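You operate a simulated robot arm through the tools that you are given. There is no shell and no other tool.

You are at the controls of a simulated robot arm. One attempt, no reset.

TASK
Make up half strength brine in the cup in well 65.
Fine: pour from the salt bottle to about the 100 line, then from the rinse bottle to about the 200 line; stand both bottles back. The other cup stays empty; spill nothing. Set down upright: salt bottle, rinse bottle.

It is judged by the outcome, as a careful person would: the job done as asked, and still so three seconds after it is handed in. It fails if anything else is knocked over, pushed out of place, dropped, spilled or broken.

THE ROBOT
A 7-joint arm with a three-finger gripper, fixed in place. Base frame: the origin is on the floor under the middle of its stand, x ahead of it, y to its left, z up; the work surface is at about z = 860. Readings come in mm, degrees, newtons and seconds.
It reaches about 1342 mm from its shoulder. Its first joint turns from -166.0 to 166.0 degrees. Payload 2.69 kg.
The TCP is the grasp point between the finger pads, 30 mm short of the fingertips. In the tool frame z runs along the fingers and y along their closing line. The gripper opens to 128 mm; its body begins 117 mm behind the TCP.
Orientation is that of the tool frame in the base frame, as [roll, pitch, yaw] about the fixed x, y, z axes, in that order (R = Rz(yaw) Ry(pitch) Rx(roll)). With the fingers straight down and closing along the base's y, the tool's x points along the base's -x, its y along +y and its z along -z.

THE INTERFACE
- The arm moves only by the tool arm_command. Its argument "commands" is a list of rows, each an object (a shift or turn left out is 0, a gripper value left out holds the last) with "delta_rot": the turn, a rotation vector about the tool's x, y, z in degrees, a list of three; "dp": the shift along the tool's x, y, z in mm, a list of three; "jaw": the opening, from 0 (shut) to 1 (fully open). In form: [{"delta_rot": [ax, ay, az], "dp": [tx, ty, tz], "jaw": jaw}, ...]. A call has 1 to 20 rows; each row shifts and turns the commanded pose from where the row before left it, along the tool's axes as they then stand. Each row takes 0.2 s and may step no farther than 50 mm and 8.6 degrees from the row before; otherwise, or with a gripper value out of range, the whole call is refused. Where a pose cannot be reached the arm comes as near as it can. A force on the tool above 40 N (or 10 N above the force at the start of the call, whichever is more), or a blocked arm, ends the call early, and 0.2 s more pass. Each finger travels about 127 mm/s and halts on what it meets, pressing with about 25 N; the grip force reading is that of the motor and also rises with nothing between the fingers. The clock runs only during rows and for 0.2 s after the last one: add rows that do not move to give the fingers time. The reply holds the time, the measured pose of the TCP, the force on the tool along the base axes, the opening and the grip force, in the units named above and with some noise, with the torque about the TCP (base axes, N m) and any sound that the robot's microphone picked up.
- Cameras (640 x 400 px; columns grow to the right, rows downward): "scene" is fixed at [226.6, 495.7, 1467.5]; the picture's right is [-0.14, -0.99, 0.00], its down [-0.55, 0.08, -0.83] and it looks along [0.82, -0.11, -0.56] (base axes); focal length 236 px, centre (320, 200). "wrist" rides on the gripper at [58, 54, -131] in the tool frame; the picture's right is [-0.68, 0.74, 0.00], its down [-0.62, -0.57, -0.55] and it looks along [-0.40, -0.37, 0.84] (tool axes); focal length 234 px, centre (320, 200).
- get_image(camera): a new picture of that camera. No time passes.
- raise_lower(by): moves the trunk up (or, below 0, down) by that many mm; the arm rides with it, the base frame stays. It gives what a move gives, with no picture.
- point_at(camera, pixels): for up to 12 pixels [column, row] of the newest picture of that camera ("zoom" is the newest enlarged one), the place [x, y, z] in the base frame of the surface seen there, good to about 3 mm, but the place of the scene camera against the robot may be out by one fixed shift of up to 25 mm in any direction. No time passes.
- enlarge(camera, box): a new picture of the part [left, top, right, bottom] of that camera's present view, enlarged. No time passes.
- sign_off(): hands the job in; it is judged then, once.

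Open the gripper and draw the arm clear of the work before you hand the job in, unless the task says otherwise.

The tools are called after "Call:" as a command line: name --argument value ..., lists and objects as JSON in quotes. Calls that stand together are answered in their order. arm_command: Moves the arm, as the interface text tells. Its arguments: {"type":"object","properties":{"commands":{"type":"array","items":{"type":"object","properties":{"delta_rot":{"type":"array","items":{"type":"number"}},"dp":{"type":"array","items":{"type":"number"}},"jaw":{"type":"number"}}}}},"required":["commands"]} The other tools are called the same way: raise_lower (by) moves the trunk up or down; get_image (camera) takes a picture; point_at (camera, pixels) gives the place of the surface under pixels of a picture; enlarge (camera, box) takes an enlarged picture of a part of a camera's view; sign_off () hands the job in.

At the start:

```text
clock: 0.0
tcp_pos: [637.1, 321.7, 1302.9]
ee_rot: [-179.9, -0.1, 180.0]
contact_force: [-0.2, -0.2, 0.2]
ft_torque: [0.02, 0.01, 0.01]
width: 128.4
grip_force: 0.1
trunk travel left (down, up): [-150.0, 200.0]
```

scene: 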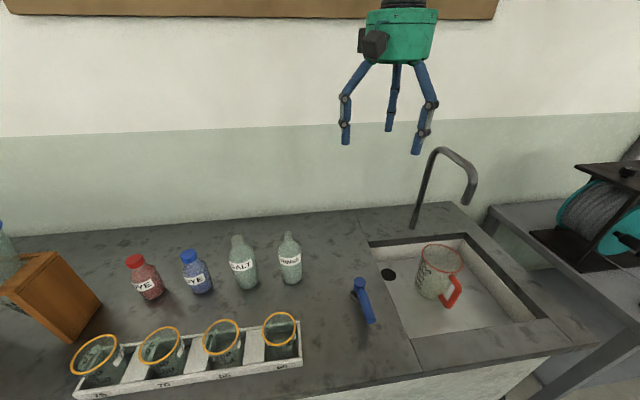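
wrist: 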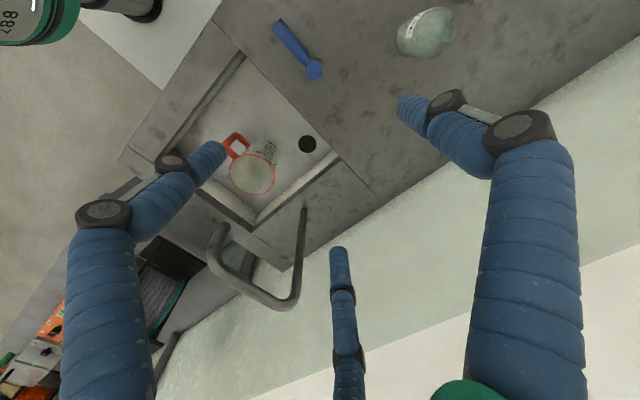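

I start by enlarging the bottles and the cup rack in the scene picture to read the labels and the well numbers.

Call:
enlarge --camera "scene" --box '[60, 300, 320, 400]'

Call:
enlarge --camera "scene" --box '[110, 220, 320, 310]'

```text
2.46 times, centred on (190, 350) of scene
```

zoom: 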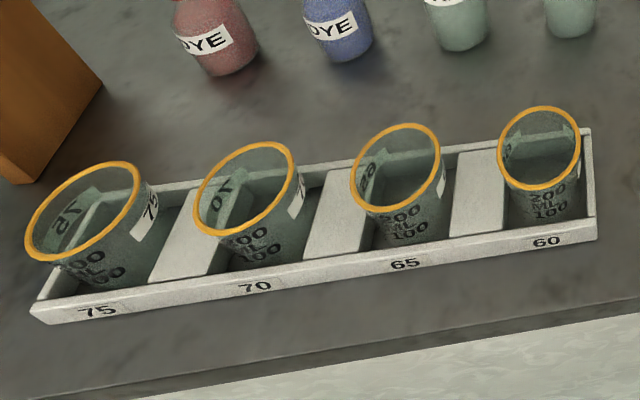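

```text
3.05 times, centred on (215, 265) of scene
```

zoom: 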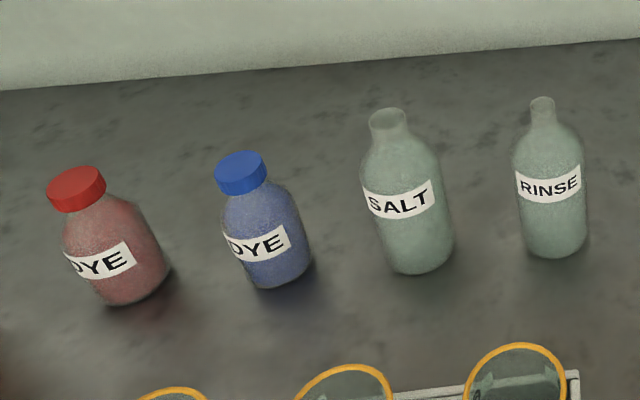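

The salt bottle (open neck near (237,240)) and the rinse bottle (neck near (288,236)) have no caps, and well 65 holds the cup with its rim at about (221,337). I zoom in more on that cup and its neighbours.

Call:
enlarge --camera "scene" --box '[185, 300, 313, 380]'

Call:
enlarge --camera "scene" --box '[215, 225, 311, 295]'

Call:
enlarge --camera "scene" --box '[0, 210, 190, 400]'

```text
5.00 times, centred on (249, 340) of scene
```

zoom: 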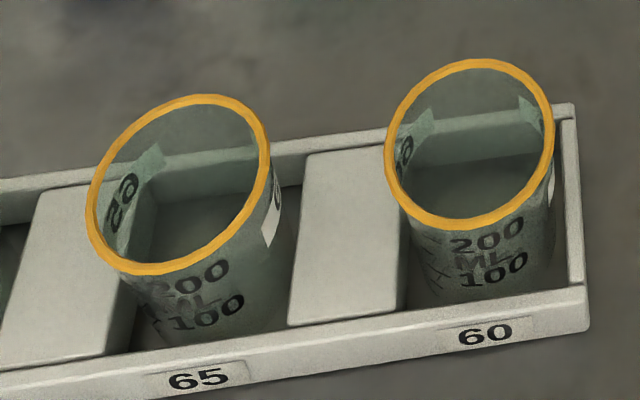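

```text
5.71 times, centred on (263, 260) of scene
```

zoom: 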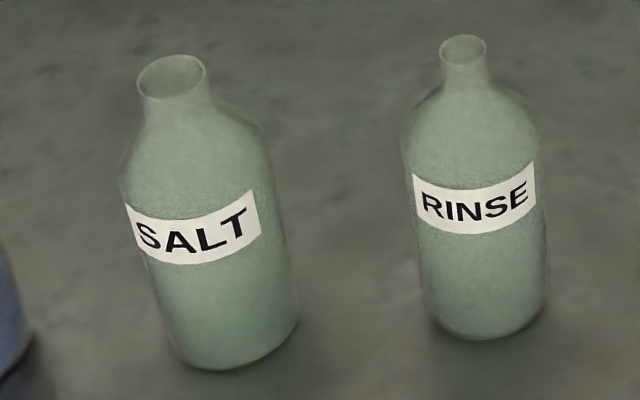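

```text
2.11 times, centred on (95, 305) of scene
```

zoom: 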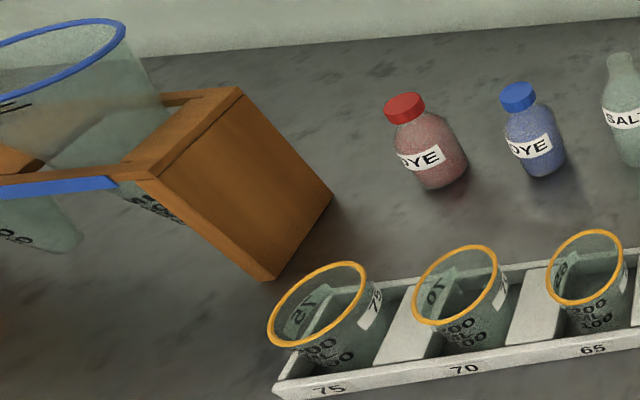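

I now measure the places of both bottles, the cup and the rack in the scene picture.

Call:
get_image --camera "scene"

Call:
point_at --camera "scene" --pixels '[[237, 237], [240, 262], [246, 287], [288, 233], [290, 258], [291, 282], [221, 355], [206, 345], [237, 327], [221, 320], [208, 353], [250, 345]]'

Call:
enlarge --camera "scene" --box '[185, 300, 313, 380]'

```text
taken
```

scene: 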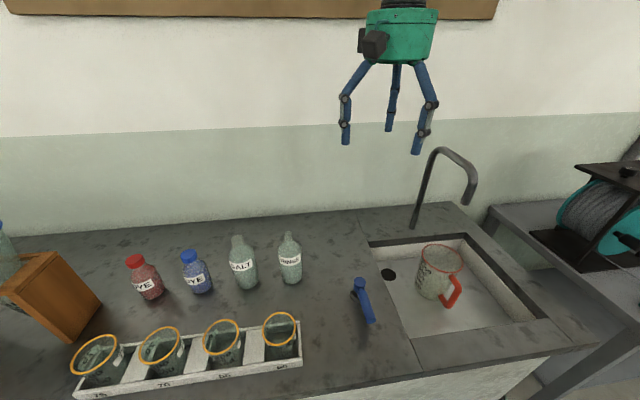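

```text
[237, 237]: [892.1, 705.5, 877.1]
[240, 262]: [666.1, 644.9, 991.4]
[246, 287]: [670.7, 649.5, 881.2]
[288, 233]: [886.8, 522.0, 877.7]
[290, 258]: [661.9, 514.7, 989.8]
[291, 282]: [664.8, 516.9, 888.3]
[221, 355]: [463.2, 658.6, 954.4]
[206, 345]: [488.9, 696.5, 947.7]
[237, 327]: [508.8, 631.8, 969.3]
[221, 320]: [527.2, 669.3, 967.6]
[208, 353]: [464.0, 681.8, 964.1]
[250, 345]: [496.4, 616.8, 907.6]
```

```text
5.00 times, centred on (249, 340) of scene
```

zoom: 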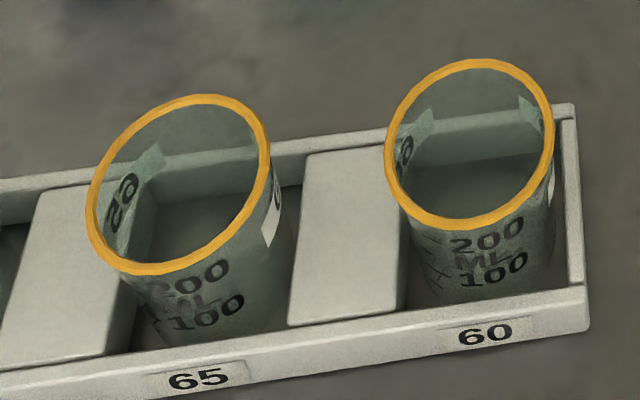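

The bench reads z≈877 against a true 860, so the scene camera is off by about +17 in z. I enlarge the bottles again and take points on their necks, bodies and bases.

Call:
enlarge --camera "scene" --box '[215, 225, 311, 295]'

Call:
point_at --camera "zoom" --pixels '[[173, 97], [174, 115], [200, 160], [205, 225], [225, 340], [230, 366], [463, 65], [464, 80], [470, 120], [478, 215], [485, 320], [488, 340]]'

Call:
point_at --camera "zoom" --pixels '[[140, 92], [205, 72], [172, 57], [130, 200], [268, 190], [175, 345], [295, 310], [443, 55], [486, 50], [412, 220], [540, 200], [350, 300]]'

```text
5.71 times, centred on (263, 260) of scene
```

zoom: 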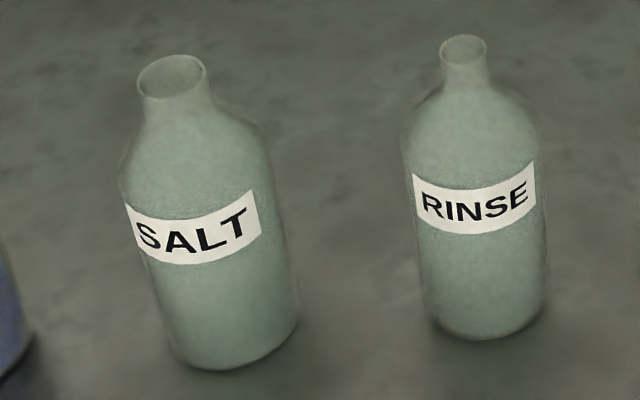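

```text
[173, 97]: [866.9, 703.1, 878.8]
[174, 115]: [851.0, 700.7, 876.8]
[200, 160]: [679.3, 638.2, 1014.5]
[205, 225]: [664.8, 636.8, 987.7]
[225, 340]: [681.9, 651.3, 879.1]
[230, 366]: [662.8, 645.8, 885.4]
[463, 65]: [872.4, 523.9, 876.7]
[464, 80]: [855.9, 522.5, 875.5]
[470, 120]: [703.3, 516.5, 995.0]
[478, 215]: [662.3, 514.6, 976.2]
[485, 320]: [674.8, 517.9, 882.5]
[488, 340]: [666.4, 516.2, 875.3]
```

```text
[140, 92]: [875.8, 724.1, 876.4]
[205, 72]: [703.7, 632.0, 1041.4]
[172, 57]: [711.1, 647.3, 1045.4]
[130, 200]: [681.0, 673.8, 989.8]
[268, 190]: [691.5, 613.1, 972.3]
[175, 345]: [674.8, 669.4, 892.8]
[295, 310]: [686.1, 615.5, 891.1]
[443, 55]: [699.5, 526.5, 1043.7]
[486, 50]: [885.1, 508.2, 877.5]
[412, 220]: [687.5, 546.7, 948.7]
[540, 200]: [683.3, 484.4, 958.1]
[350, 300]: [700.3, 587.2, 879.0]
```

The bottles are about 60 mm wide and 168 mm tall; the salt mouth is near (693,643) and the rinse mouth near (697,517) in the shifted scene frame. I now read the gripper's own geometry (fingertips near (346,140), (389,128), (416,150)) and the fixed shift of the scene camera.

Call:
get_image --camera "wrist"

Call:
get_image --camera "scene"

Call:
point_at --camera "scene" --pixels '[[346, 141], [389, 128], [416, 150], [345, 100], [431, 104], [393, 85], [374, 42], [403, 62], [360, 300], [436, 246], [386, 274], [421, 203]]'

Call:
point_at --camera "wrist" --pixels '[[308, 144], [300, 50], [360, 120], [305, 210], [428, 15], [480, 60], [405, 105], [218, 152], [340, 252]]'

```text
taken
```

wrist: 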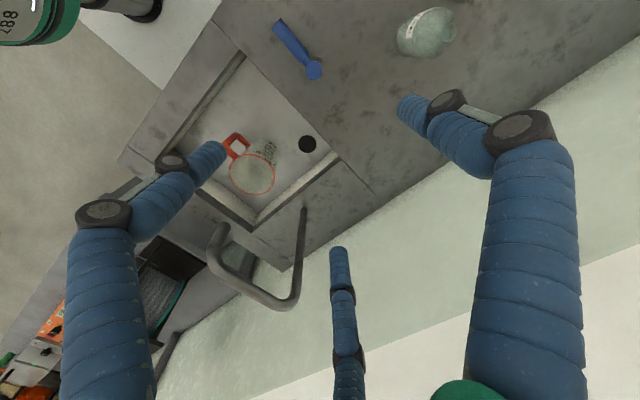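

```text
taken
```

scene: 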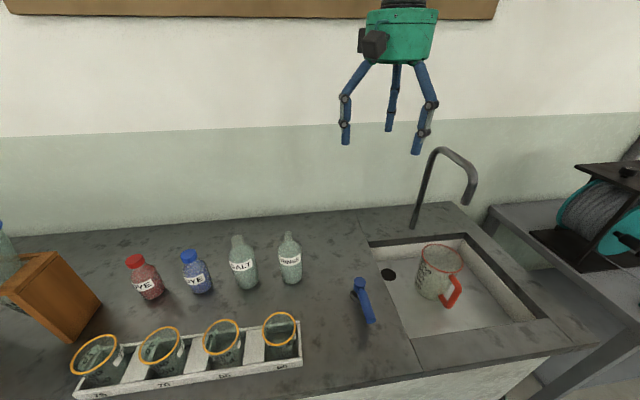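

```text
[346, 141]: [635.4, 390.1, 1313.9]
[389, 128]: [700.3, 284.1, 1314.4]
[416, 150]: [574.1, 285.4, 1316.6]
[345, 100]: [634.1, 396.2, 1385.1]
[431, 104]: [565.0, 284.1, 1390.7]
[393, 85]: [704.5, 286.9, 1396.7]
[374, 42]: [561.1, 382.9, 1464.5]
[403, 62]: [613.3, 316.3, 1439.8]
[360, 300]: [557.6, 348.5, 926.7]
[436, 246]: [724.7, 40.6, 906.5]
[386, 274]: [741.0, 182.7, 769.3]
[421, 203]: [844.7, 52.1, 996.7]
```

```text
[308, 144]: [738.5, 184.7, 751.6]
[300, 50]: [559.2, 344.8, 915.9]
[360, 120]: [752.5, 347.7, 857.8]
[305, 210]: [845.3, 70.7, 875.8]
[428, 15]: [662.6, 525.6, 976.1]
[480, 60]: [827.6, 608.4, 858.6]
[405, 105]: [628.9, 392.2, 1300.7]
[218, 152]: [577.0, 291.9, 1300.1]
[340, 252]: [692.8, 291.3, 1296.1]
```

The drain hole reads (741,183,769) in the scene and (738.5,185,752) in the wrist camera, so the scene shift is about (+2.5,-2,+17). The three fingertips stand about 120° apart, so I half close the jaw in free air to see how the fingers move.

Call:
arm_command --commands '[{"jaw": 0.47}, {"jaw": 0.47}, {"jaw": 0.47}]'

Call:
get_image --camera "wrist"

Call:
enlarge --camera "scene" --box '[310, 0, 490, 180]'

```text
clock: 0.8
tcp_pos: [637.7, 322.6, 1303.6]
ee_rot: [180.0, 0.0, 179.9]
contact_force: [-0.3, 0.8, 0.2]
ft_torque: [-0.01, -0.03, -0.01]
width: 59.9
grip_force: 0.0
trunk travel left (down, up): [-150.0, 200.0]
```

```text
taken
```

wrist: 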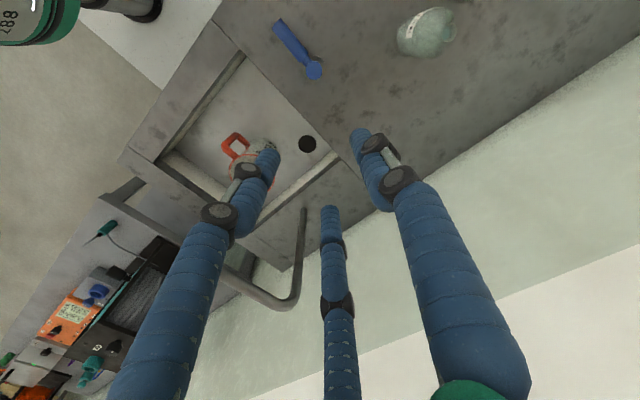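

```text
2.22 times, centred on (400, 90) of scene
```

zoom: 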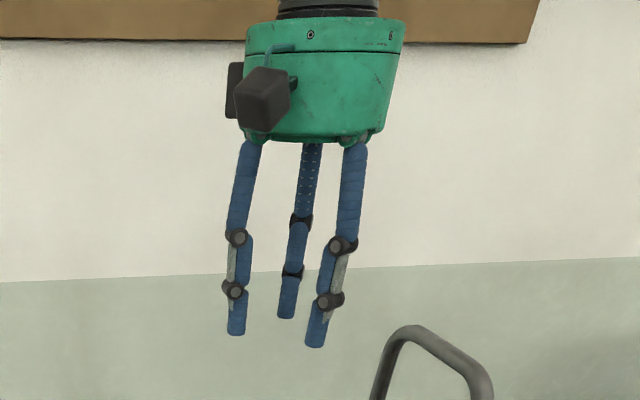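

Call:
point_at --camera "wrist" --pixels '[[270, 152], [331, 213], [360, 136], [245, 168], [335, 247], [373, 143], [218, 214], [337, 307], [397, 180]]'

Call:
point_at --camera "zoom" --pixels '[[236, 330], [286, 312], [314, 342], [237, 238], [302, 220], [343, 246], [250, 150], [355, 150], [312, 150], [265, 100], [262, 125], [320, 130]]'

```text
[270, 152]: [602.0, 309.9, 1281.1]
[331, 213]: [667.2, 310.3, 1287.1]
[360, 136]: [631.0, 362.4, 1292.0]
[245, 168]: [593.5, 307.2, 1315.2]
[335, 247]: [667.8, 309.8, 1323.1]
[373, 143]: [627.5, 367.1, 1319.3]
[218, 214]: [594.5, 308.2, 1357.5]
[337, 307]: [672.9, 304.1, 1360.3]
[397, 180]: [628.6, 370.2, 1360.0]
```

```text
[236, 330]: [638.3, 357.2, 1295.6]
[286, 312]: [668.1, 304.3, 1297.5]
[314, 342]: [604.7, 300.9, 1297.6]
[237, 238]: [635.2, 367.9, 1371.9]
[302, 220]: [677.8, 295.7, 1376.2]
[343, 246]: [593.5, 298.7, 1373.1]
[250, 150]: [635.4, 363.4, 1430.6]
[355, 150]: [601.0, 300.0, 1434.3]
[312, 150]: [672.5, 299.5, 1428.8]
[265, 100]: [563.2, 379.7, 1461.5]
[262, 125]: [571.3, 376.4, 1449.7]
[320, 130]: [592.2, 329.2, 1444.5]
```

The fingers close radially like a three-jaw chuck, so I will grip each bottle from above around its body, with the thumb set so a finger gap faces down when I tip the tool forward. I move over toward the bottles at a safe height, turn the tool +65° about its z and open the jaw to 0.75.

Call:
arm_command --commands '[{"dp": [-2, 46, 0], "jaw": 0.75}, {"dp": [-2, 46, 0]}, {"dp": [-2, 46, 0]}, {"dp": [-2, 46, 0]}, {"dp": [-2, 46, 0]}, {"dp": [-2, 46, 0]}, {"delta_rot": [0, 0, 8.125]}, {"delta_rot": [0, 0, 8.125]}, {"delta_rot": [0, 0, 8.125]}, {"delta_rot": [0, 0, 8.125]}, {"delta_rot": [0, 0, 8.125]}, {"delta_rot": [0, 0, 8.125]}, {"delta_rot": [0, 0, 8.125]}, {"delta_rot": [0, 0, 8.125]}, {}]'

Call:
get_image --camera "wrist"

Call:
get_image --camera "scene"

```text
clock: 4.0
tcp_pos: [648.4, 599.3, 1303.8]
ee_rot: [-180.0, -0.1, 115.0]
contact_force: [-0.1, -0.4, 0.5]
ft_torque: [0.0, 0.0, 0.03]
width: 96.0
grip_force: 0.1
trunk travel left (down, up): [-150.0, 200.0]
```

```text
taken
```

wrist: 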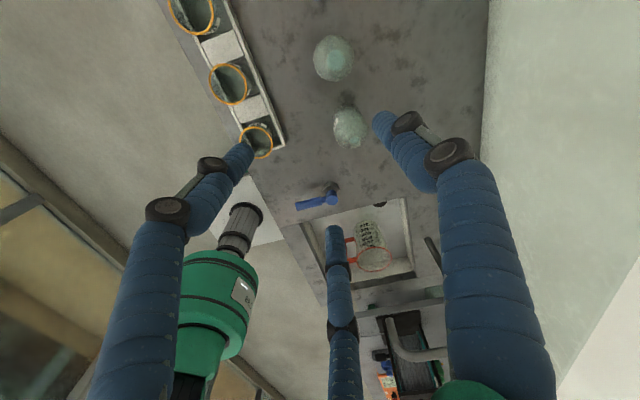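

```text
taken
```

scene: 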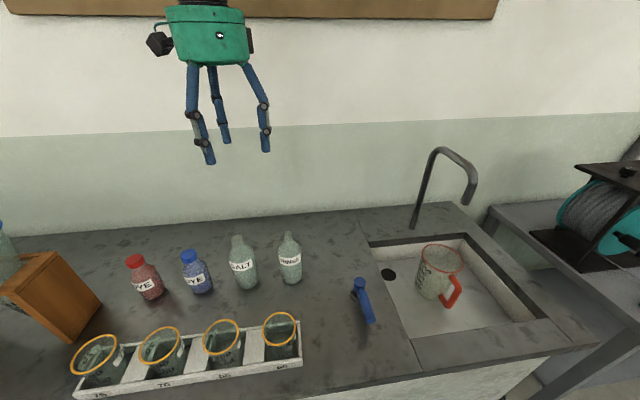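

The wrist view now shows both bottles from above at about (333,58) and (349,128), and cups near (229,85) and (256,140). I enlarge that part to measure them in the robot's frame.

Call:
enlarge --camera "wrist" --box '[290, 20, 402, 160]'

Call:
point_at --camera "wrist" --pixels '[[213, 85], [245, 85], [229, 67], [229, 104], [243, 140], [256, 127], [272, 142], [285, 145], [333, 40], [333, 80], [349, 108], [349, 148]]'

Call:
enlarge --camera "wrist" --box '[160, 0, 290, 165]'

```text
2.86 times, centred on (346, 90) of wrist
```

zoom: 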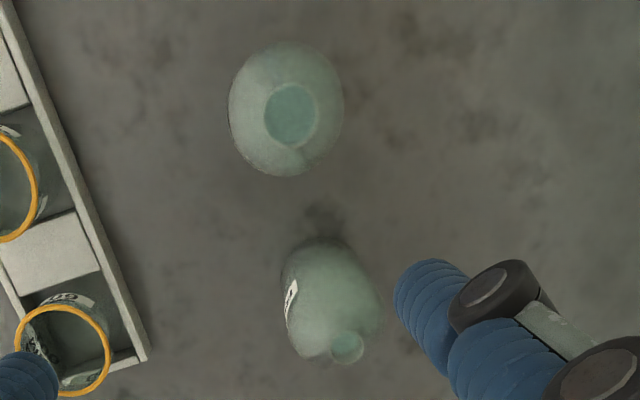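

```text
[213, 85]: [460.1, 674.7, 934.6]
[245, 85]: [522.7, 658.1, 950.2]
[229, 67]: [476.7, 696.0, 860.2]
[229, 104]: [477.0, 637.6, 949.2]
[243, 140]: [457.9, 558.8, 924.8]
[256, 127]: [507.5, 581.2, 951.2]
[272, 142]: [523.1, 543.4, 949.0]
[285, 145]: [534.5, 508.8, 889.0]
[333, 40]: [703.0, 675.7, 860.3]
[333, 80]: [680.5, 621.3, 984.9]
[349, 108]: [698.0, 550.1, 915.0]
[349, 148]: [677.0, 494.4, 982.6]
```

```text
2.42 times, centred on (225, 82) of wrist
```

zoom: 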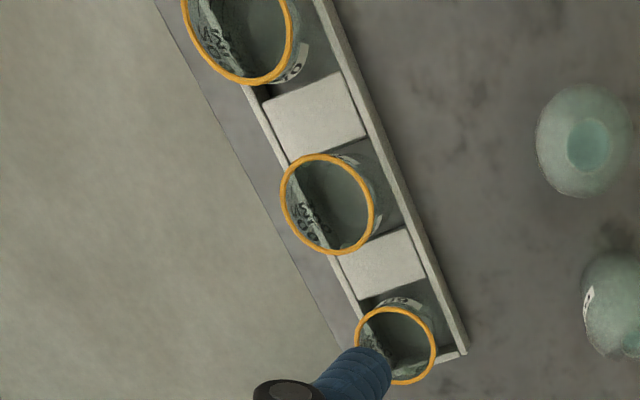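

The last zoom shows cup 65's rim as the ring through (282,200), (318,156), (373,205), (340,252), and the salt mouth at about (592,145). I take points there.

Call:
point_at --camera "zoom" --pixels '[[283, 200], [318, 156], [372, 205], [340, 252], [362, 172], [300, 238], [205, 50], [250, 82], [290, 35], [433, 350], [405, 308], [400, 383]]'

Call:
enlarge --camera "wrist" --box '[310, 30, 374, 150]'

```text
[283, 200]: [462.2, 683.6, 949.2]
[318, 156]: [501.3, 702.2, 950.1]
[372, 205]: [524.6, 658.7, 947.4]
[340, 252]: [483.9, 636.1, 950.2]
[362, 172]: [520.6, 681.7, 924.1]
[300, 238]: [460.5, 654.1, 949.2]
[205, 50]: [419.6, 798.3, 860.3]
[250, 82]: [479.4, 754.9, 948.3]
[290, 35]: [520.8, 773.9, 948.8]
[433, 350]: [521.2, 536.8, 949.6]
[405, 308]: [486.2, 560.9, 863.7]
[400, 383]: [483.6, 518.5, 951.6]
```

```text
3.33 times, centred on (342, 90) of wrist
```

zoom: 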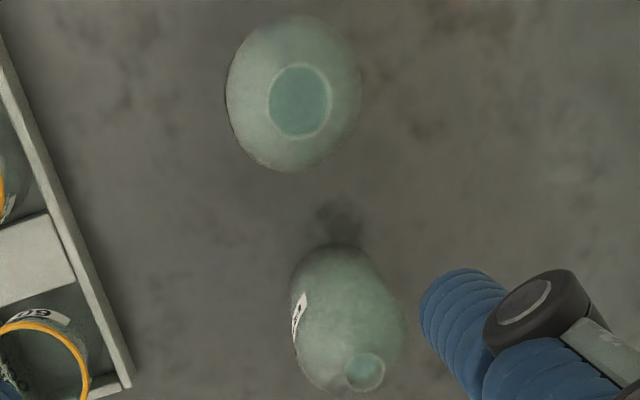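

Cup 65's rim centre comes out at about (493,669.5,950) with a 68 mm rim. Now I take rim and body points on the bottles in the newest zoom: salt mouth ring around (300,101), rinse mouth ring around (365,371).

Call:
point_at --camera "zoom" --pixels '[[269, 100], [331, 98], [300, 65], [300, 138], [300, 101], [345, 371], [385, 371], [365, 353], [365, 391], [365, 371], [240, 90], [350, 90]]'

Call:
point_at --camera "zoom" --pixels '[[275, 150], [300, 165], [235, 120], [320, 160], [300, 320], [300, 300], [310, 350], [330, 300], [390, 320], [345, 255], [300, 30], [260, 40]]'

```text
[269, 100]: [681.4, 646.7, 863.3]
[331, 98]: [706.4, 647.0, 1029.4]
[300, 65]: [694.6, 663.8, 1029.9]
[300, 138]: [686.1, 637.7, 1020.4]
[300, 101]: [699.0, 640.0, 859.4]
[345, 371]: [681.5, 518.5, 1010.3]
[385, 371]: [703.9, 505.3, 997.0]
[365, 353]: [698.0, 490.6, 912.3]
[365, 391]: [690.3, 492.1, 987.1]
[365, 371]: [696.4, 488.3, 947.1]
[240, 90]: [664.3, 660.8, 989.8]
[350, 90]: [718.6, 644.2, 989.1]
```

```text
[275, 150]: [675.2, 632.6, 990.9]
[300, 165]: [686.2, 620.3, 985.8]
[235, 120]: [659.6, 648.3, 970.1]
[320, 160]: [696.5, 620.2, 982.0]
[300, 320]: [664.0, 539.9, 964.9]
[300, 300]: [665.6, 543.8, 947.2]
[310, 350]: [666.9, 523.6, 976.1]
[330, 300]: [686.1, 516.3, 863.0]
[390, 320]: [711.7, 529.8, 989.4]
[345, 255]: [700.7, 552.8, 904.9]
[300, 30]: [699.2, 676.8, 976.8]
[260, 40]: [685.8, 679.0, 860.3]
```

Salt bottle centre is about (691,648.5) with its mouth at z≈1029.5 and body radius ≈31 up to z≈985. I move over it and down to TCP z≈1130 (fingertips above the mouth) to check centring before going lower.

Call:
arm_command --commands '[{"dp": [13.3, 29.7, 0]}, {"dp": [13.3, 29.7, 0]}, {"dp": [0, 0, 43.5]}, {"dp": [0, 0, 43.5]}, {"dp": [0, 0, 43.5]}, {"dp": [0, 0, 43.5]}, {}]'

Call:
get_image --camera "wrist"

Call:
get_image --camera "scene"

```text
clock: 5.6
tcp_pos: [693.1, 645.5, 1128.8]
ee_rot: [-180.0, 0.1, 115.1]
contact_force: [0.2, -0.1, -1.1]
ft_torque: [-0.03, 0.03, 0.0]
width: 96.4
grip_force: 0.1
trunk travel left (down, up): [-150.0, 200.0]
```

```text
taken
```

wrist: 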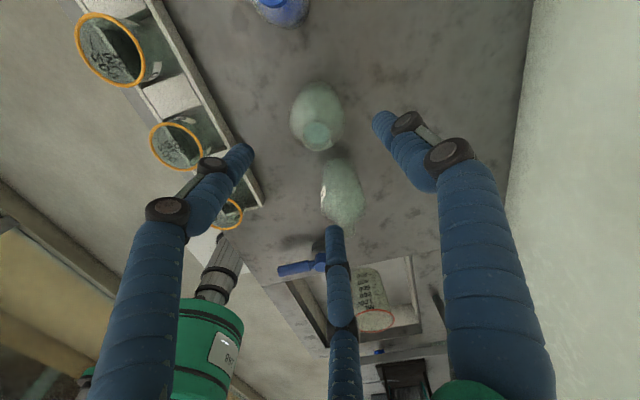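

```text
taken
```

scene: 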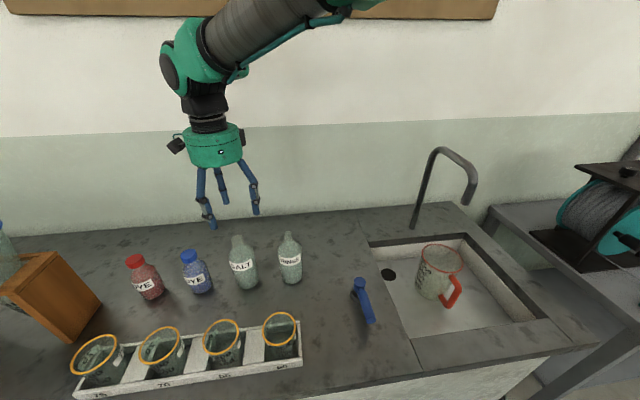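

The TCP reads (693.1,645.5,1128.8); the salt bottle stands at about (317,117) in the wrist view between the fingers. I enlarge it to refine its centre.

Call:
enlarge --camera "wrist" --box '[270, 70, 382, 240]'

Call:
point_at --camera "wrist" --pixels '[[317, 122], [304, 137], [331, 137], [317, 150], [290, 118], [343, 118], [316, 84], [300, 145], [335, 145], [345, 160], [322, 200], [362, 200]]'

```text
2.35 times, centred on (326, 155) of wrist
```

zoom: 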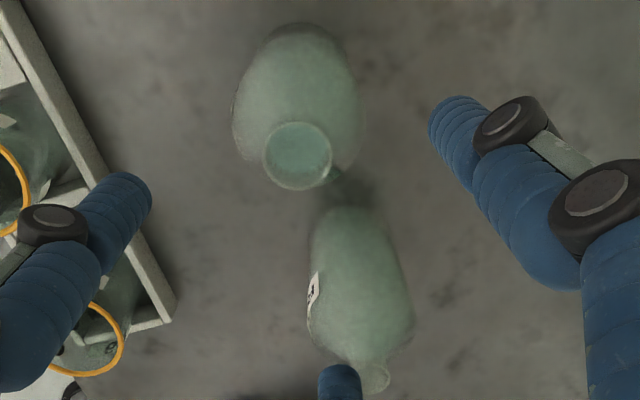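

```text
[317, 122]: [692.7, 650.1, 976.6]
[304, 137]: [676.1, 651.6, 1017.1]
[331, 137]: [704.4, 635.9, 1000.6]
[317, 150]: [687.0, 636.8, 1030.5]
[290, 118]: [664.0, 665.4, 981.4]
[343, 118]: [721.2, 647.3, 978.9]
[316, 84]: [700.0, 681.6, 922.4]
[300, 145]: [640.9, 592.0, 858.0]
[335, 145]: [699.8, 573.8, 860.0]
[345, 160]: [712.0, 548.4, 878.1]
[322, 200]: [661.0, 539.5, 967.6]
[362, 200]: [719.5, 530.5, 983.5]
```

The refined salt bottle centre is about (691.5,650), so I shift the tool by about 3 mm and descend around the bottle to TCP z≈965, leaving the jaw at 96 mm.

Call:
arm_command --commands '[{"dp": [2.9, 0.8, 0]}, {"dp": [0, 0, 30]}, {"dp": [0, 0, 30]}, {"dp": [0, 0, 30]}, {"dp": [0, 0, 25]}, {"dp": [0, 0, 25]}, {"dp": [0, 0, 24]}, {}]'

Call:
get_image --camera "wrist"

Call:
enlarge --camera "scene" --box '[170, 130, 310, 310]'

```text
clock: 7.4
tcp_pos: [690.3, 650.1, 965.1]
ee_rot: [180.0, -0.1, 115.1]
contact_force: [0.0, 0.4, 0.4]
ft_torque: [-0.02, 0.02, -0.01]
width: 95.9
grip_force: 0.1
trunk travel left (down, up): [-150.0, 200.0]
```

```text
taken
```

wrist: 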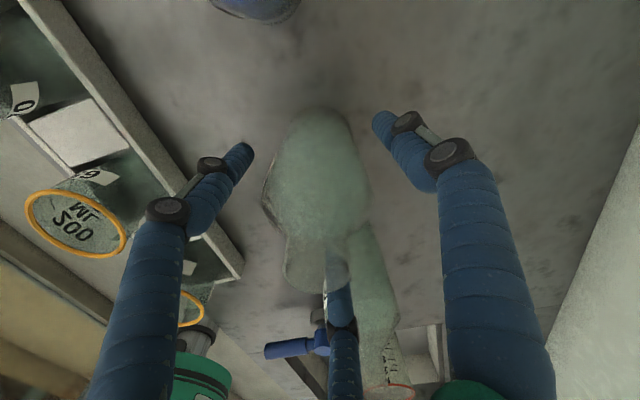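

```text
2.22 times, centred on (240, 220) of scene
```

zoom: 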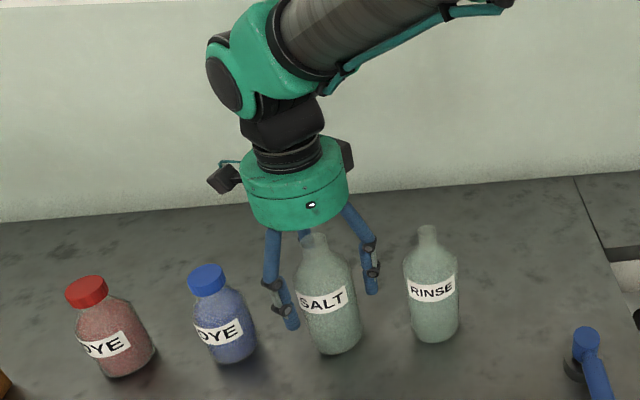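

The tool is centred at (690.3,650.1,965.1) with the fingers around the salt bottle. I close the jaw in small steps.

Call:
arm_command --commands '[{"jaw": 0.66}, {"jaw": 0.6}, {"jaw": 0.56}, {"jaw": 0.53}, {"jaw": 0.51}, {"jaw": 0.49}, {"jaw": 0.47}, {"jaw": 0.45}, {}, {}]'

Call:
get_image --camera "wrist"

Call:
enlarge --camera "scene" --box '[170, 130, 310, 310]'

```text
clock: 9.6
tcp_pos: [692.3, 651.0, 965.0]
ee_rot: [-180.0, 0.0, 115.1]
contact_force: [-0.3, 0.4, 1.5]
ft_torque: [-0.01, -0.01, -0.03]
width: 65.7
grip_force: 24.8
trunk travel left (down, up): [-150.0, 200.0]
```

```text
taken
```

wrist: 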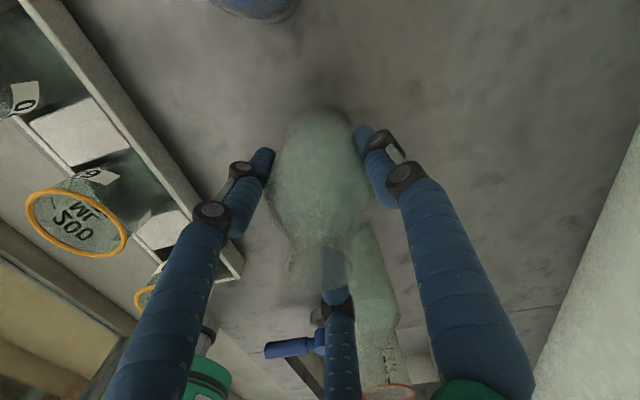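

```text
2.22 times, centred on (240, 220) of scene
```

zoom: 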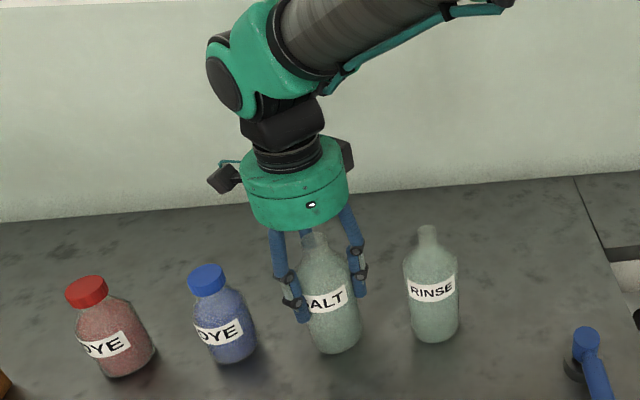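

The grip holds at 65.7 mm with 24.8 N. I lift the salt bottle gently and read its weight.

Call:
arm_command --commands '[{"dp": [0, 0, -5], "jaw": 0.42}, {"dp": [0, 0, -10]}, {"dp": [0, 0, -15]}, {"dp": [0, 0, -20]}, {"dp": [0, 0, -20]}, {"dp": [0, 0, -20]}, {"dp": [0, 0, -10]}, {}, {}, {}]'

Call:
get_image --camera "wrist"

Call:
get_image --camera "scene"

```text
clock: 11.8
tcp_pos: [689.0, 650.4, 1064.7]
ee_rot: [180.0, 0.0, 115.2]
contact_force: [-0.6, 0.5, -0.7]
ft_torque: [0.04, 0.01, -0.01]
width: 65.8
grip_force: 25.5
trunk travel left (down, up): [-150.0, 200.0]
```

```text
taken
```

wrist: 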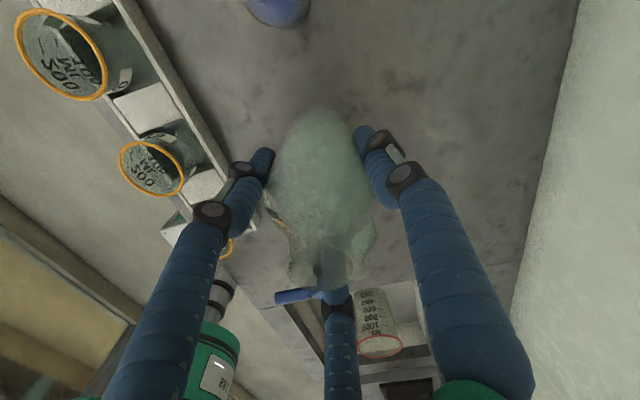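

```text
taken
```

scene: 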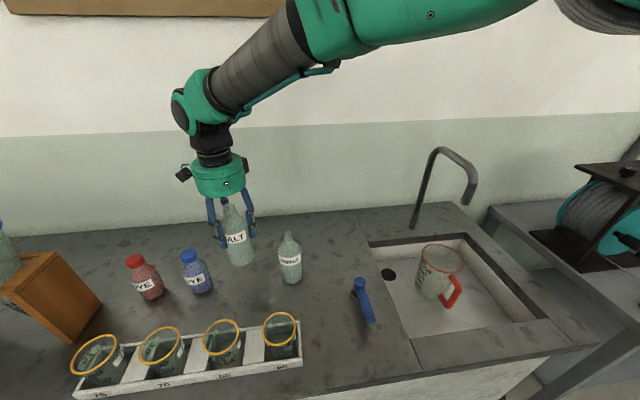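

The bottle is lifted (TCP z 1064.7, width 65.8), but the force reading of -0.7 N shows no usable weight, so I will judge by sight. I zoom in on the held bottle to look for its liquid level.

Call:
enlarge --camera "scene" --box '[200, 180, 310, 290]'

Call:
enlarge --camera "wrist" --box '[240, 90, 400, 310]'

```text
3.64 times, centred on (255, 235) of scene
```

zoom: 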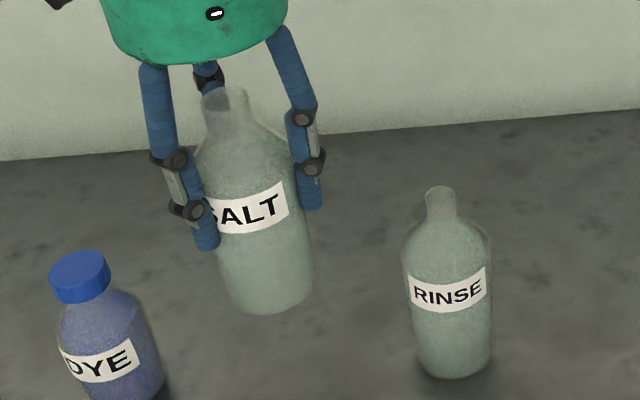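

```text
1.82 times, centred on (320, 200) of wrist
```

zoom: 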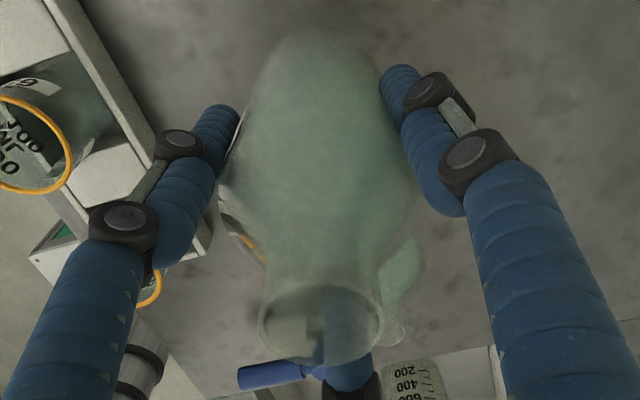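

The salt bottle looks filled up to about the base of its neck, so it will start to pour at a moderate tilt. I first raise 10 mm and tip it only 24° (turning about tool -x, mouth toward the robot) to check the tilt direction and the hold.

Call:
arm_command --commands '[{"dp": [0, 0, -10]}, {"delta_rot": [-4, 0, 0]}, {"delta_rot": [-4, 0, 0]}, {"delta_rot": [-4, 0, 0]}, {"delta_rot": [-4, 0, 0]}, {"delta_rot": [-4, 0, 0]}, {"delta_rot": [-4, 0, 0]}, {}, {}]'

Call:
get_image --camera "wrist"

Call:
enlarge --camera "scene" --box '[170, 130, 330, 290]'

```text
clock: 13.8
tcp_pos: [690.2, 651.6, 1075.4]
ee_rot: [156.0, 0.1, 115.2]
contact_force: [-0.4, 0.1, -0.3]
ft_torque: [0.02, 0.03, 0.02]
width: 61.7
grip_force: 25.8
trunk travel left (down, up): [-150.0, 200.0]
```

```text
taken
```

wrist: 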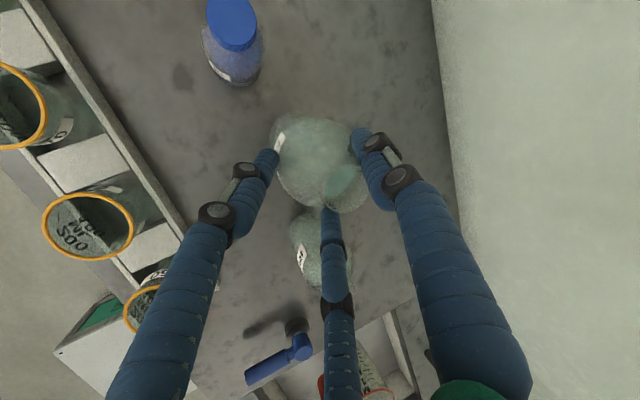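

```text
2.50 times, centred on (250, 210) of scene
```

zoom: 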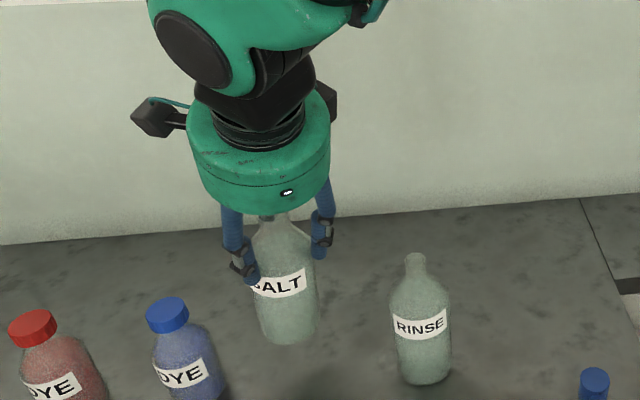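

The width dropped to 61.7 and the bottle may have swung in the grip rather than tilting with the tool. I look closely before going further.

Call:
enlarge --camera "wrist" --box '[220, 90, 420, 290]'

Call:
enlarge --camera "scene" --box '[205, 195, 295, 285]'

```text
2.00 times, centred on (320, 190) of wrist
```

zoom: 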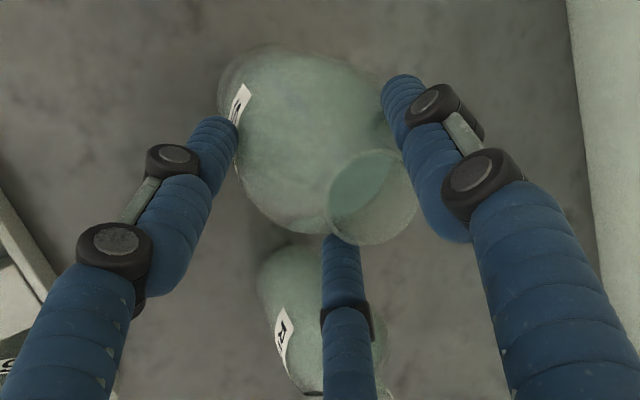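

```text
4.44 times, centred on (250, 240) of scene
```

zoom: 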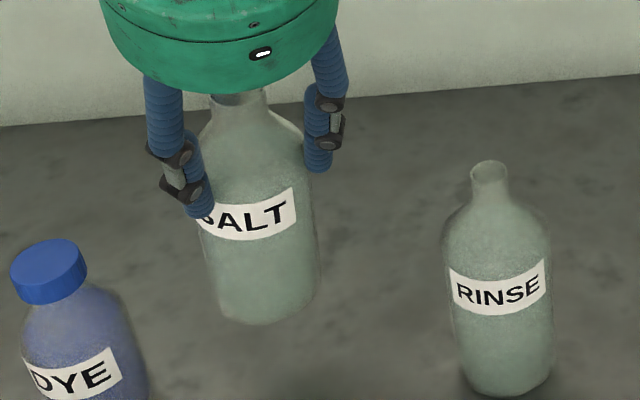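

The bottle stayed nearly upright while the tool tilted, so it pivoted inside the grip. I measure where its mouth and body now are relative to the fingers.

Call:
enlarge --camera "wrist" --box '[220, 90, 420, 290]'

Call:
point_at --camera "zoom" --pixels '[[328, 210], [416, 190], [375, 150], [370, 243], [370, 195], [240, 105], [235, 90], [240, 180], [300, 60], [400, 80], [215, 130], [300, 215]]'

```text
2.00 times, centred on (320, 190) of wrist
```

zoom: 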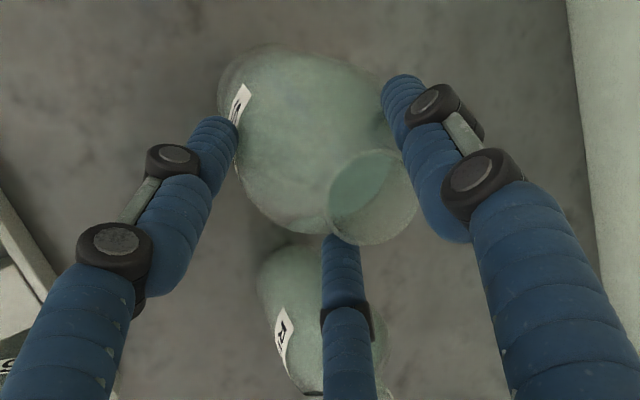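

```text
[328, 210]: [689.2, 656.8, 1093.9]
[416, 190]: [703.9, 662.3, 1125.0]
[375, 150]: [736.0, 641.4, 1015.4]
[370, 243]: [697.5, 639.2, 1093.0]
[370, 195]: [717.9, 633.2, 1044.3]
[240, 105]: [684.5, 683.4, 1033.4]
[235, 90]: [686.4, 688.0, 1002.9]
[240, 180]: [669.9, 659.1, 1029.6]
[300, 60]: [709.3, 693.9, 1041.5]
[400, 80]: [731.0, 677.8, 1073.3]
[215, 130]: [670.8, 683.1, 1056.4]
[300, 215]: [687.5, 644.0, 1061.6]
```

The mouth is now only about 20 mm above the TCP (rim z≈1094 instead of 1139): the bottle has slid down in the fingers. I set it straight down on the bench now, keeping the tool's tilt, before it can slip further.

Call:
arm_command --commands '[{"dp": [0, -6.1, 13.7]}, {"dp": [0, -8.1, 18.3]}, {"dp": [0, -6.1, 13.7]}, {"dp": [0, -2.0, 4.6]}, {"dp": [0, -1.2, 2.7]}, {"dp": [0, -1.2, 2.7]}]'

Call:
enlarge --camera "scene" --box '[170, 190, 310, 330]'

Call:
enlarge --camera "wrist" --box '[220, 90, 420, 290]'

```text
clock: 15.2
tcp_pos: [691.6, 650.6, 1015.1]
ee_rot: [156.0, 0.1, 115.1]
contact_force: [-0.5, 0.3, 0.9]
ft_torque: [-0.05, 0.02, -0.02]
width: 61.6
grip_force: 25.0
trunk travel left (down, up): [-150.0, 200.0]
```

```text
2.86 times, centred on (240, 260) of scene
```

zoom: 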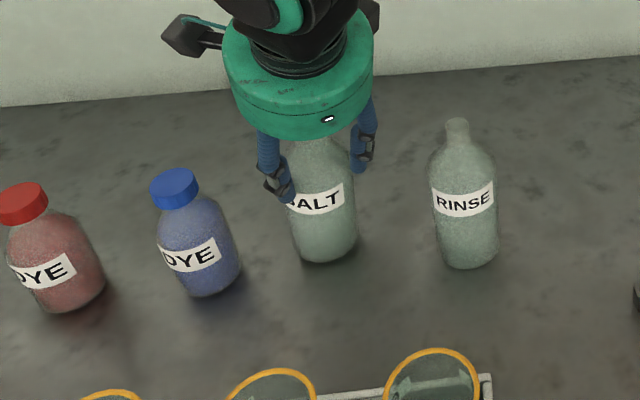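

```text
2.00 times, centred on (320, 190) of wrist
```

zoom: 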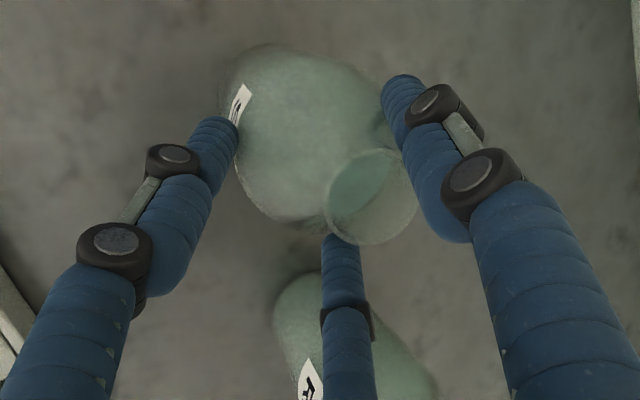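

The bottle kept its place in the fingers while lowering and its base should be about 4 mm above the bench. I lower in 2 mm steps until it touches.

Call:
arm_command --commands '[{"dp": [0, -0.8, 1.8]}, {"dp": [0, -0.8, 1.8]}, {"dp": [0, -0.8, 1.8]}, {}]'

Call:
enlarge --camera "scene" --box '[200, 210, 300, 310]'

Call:
enlarge --camera "wrist" --box '[220, 90, 420, 290]'

```text
clock: 16.2
tcp_pos: [690.7, 651.1, 1012.2]
ee_rot: [155.8, -0.1, 115.1]
contact_force: [-0.1, -1.2, 11.9]
ft_torque: [-0.27, -0.02, 0.01]
width: 61.4
grip_force: 25.7
trunk travel left (down, up): [-150.0, 200.0]
```

```text
4.00 times, centred on (250, 260) of scene
```

zoom: 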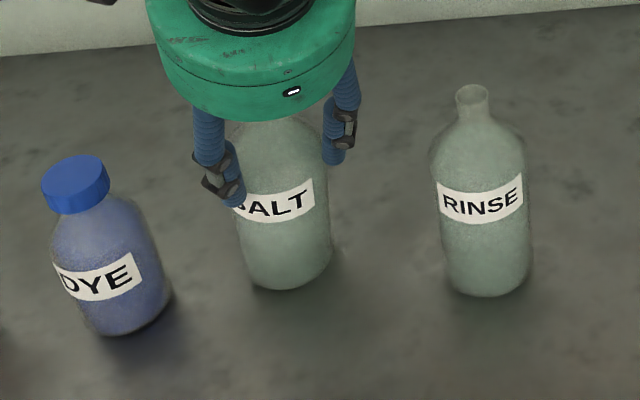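

```text
2.00 times, centred on (320, 190) of wrist
```

zoom: 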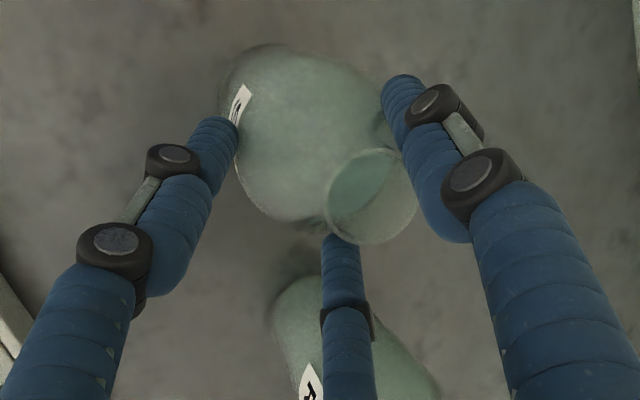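

The bench now pushes up with 11.9 N, so the base is down and the bottle stands close to its own place. I open the fingers slowly and check that it stands upright.

Call:
arm_command --commands '[{"jaw": 0.48}, {"jaw": 0.5}, {"jaw": 0.53}, {"jaw": 0.57}, {"jaw": 0.62}, {"jaw": 0.7}, {"jaw": 0.78}, {}]'

Call:
enlarge --camera "scene" --box '[200, 210, 300, 310]'

Call:
get_image --camera "wrist"

```text
clock: 18.0
tcp_pos: [692.6, 650.5, 1008.3]
ee_rot: [156.0, 0.0, 115.1]
contact_force: [0.3, 0.3, -0.8]
ft_torque: [0.0, -0.02, 0.0]
width: 100.0
grip_force: 0.0
trunk travel left (down, up): [-150.0, 200.0]
```

```text
4.00 times, centred on (250, 260) of scene
```

zoom: 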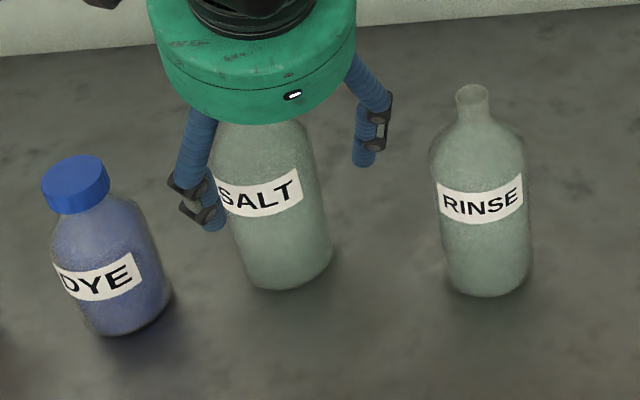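

```text
taken
```

wrist: 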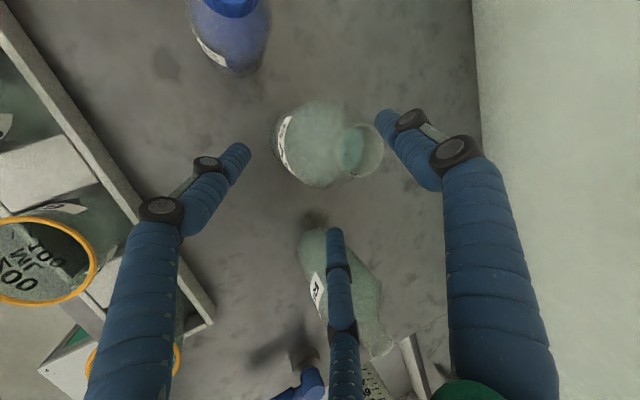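

The salt bottle stands upright in its old place and the fingers are open to 100 mm. I withdraw straight back along the tool axis to a safe height.

Call:
arm_command --commands '[{"dp": [0, 0, -20]}, {"dp": [0, 0, -30]}, {"dp": [0, 0, -45]}, {"dp": [0, 0, -45]}, {"dp": [0, 0, -45]}, {"dp": [0, 0, -45]}, {}]'

Call:
get_image --camera "wrist"

Call:
get_image --camera "scene"

```text
clock: 19.6
tcp_pos: [604.4, 611.1, 1220.5]
ee_rot: [156.1, 0.0, 115.1]
contact_force: [0.1, 0.0, 1.0]
ft_torque: [0.05, -0.03, 0.01]
width: 100.0
grip_force: 0.0
trunk travel left (down, up): [-150.0, 200.0]
```

```text
taken
```

wrist: 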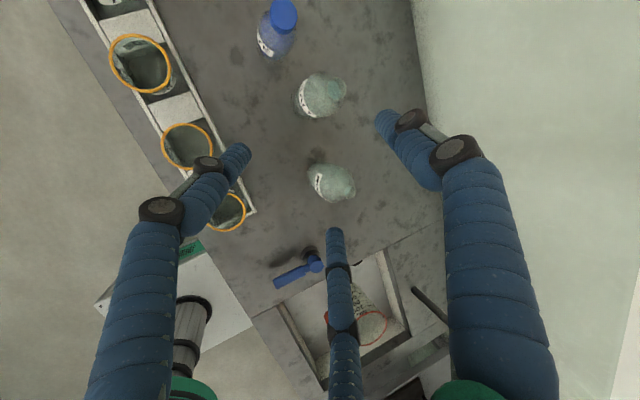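

```text
taken
```

scene: 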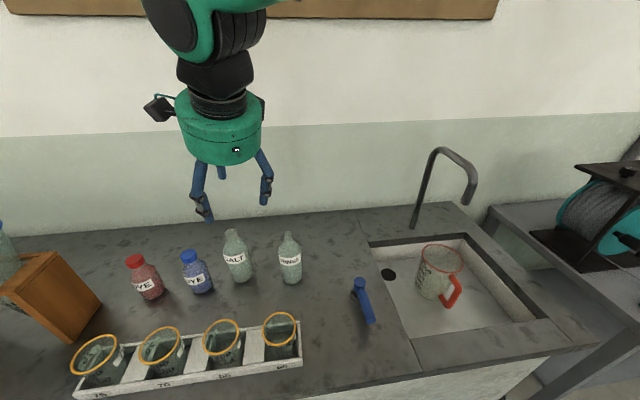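

Both bottles stand upright; salt is now at about (320,96) and rinse at (333,183) in the wrist view. I enlarge to re-measure both bottles' places and profile.

Call:
enlarge --camera "wrist" --box '[280, 55, 380, 215]'

Call:
enlarge --camera "scene" --box '[215, 220, 311, 295]'

Call:
point_at --camera "zoom" --pixels '[[113, 80], [150, 75], [185, 230], [130, 370], [150, 378], [170, 380], [440, 100], [465, 360], [490, 370], [460, 230], [80, 300], [245, 330]]'

```text
2.50 times, centred on (330, 135) of wrist
```

zoom: 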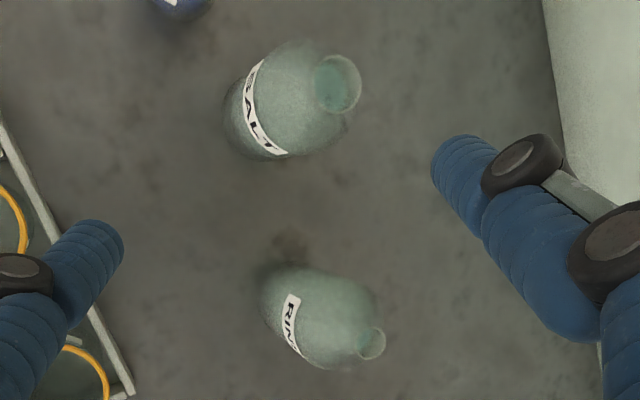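

```text
5.33 times, centred on (263, 258) of scene
```

zoom: 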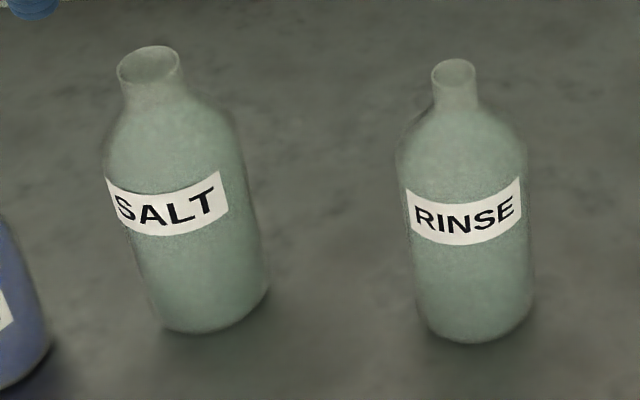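

```text
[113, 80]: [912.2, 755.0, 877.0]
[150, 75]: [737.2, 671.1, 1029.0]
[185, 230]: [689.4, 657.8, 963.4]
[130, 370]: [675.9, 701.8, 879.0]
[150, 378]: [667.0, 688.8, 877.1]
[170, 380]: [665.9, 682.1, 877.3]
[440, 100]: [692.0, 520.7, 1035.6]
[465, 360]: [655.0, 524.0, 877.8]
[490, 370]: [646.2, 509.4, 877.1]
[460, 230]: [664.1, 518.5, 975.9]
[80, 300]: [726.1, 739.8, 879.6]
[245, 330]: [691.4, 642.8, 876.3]
```

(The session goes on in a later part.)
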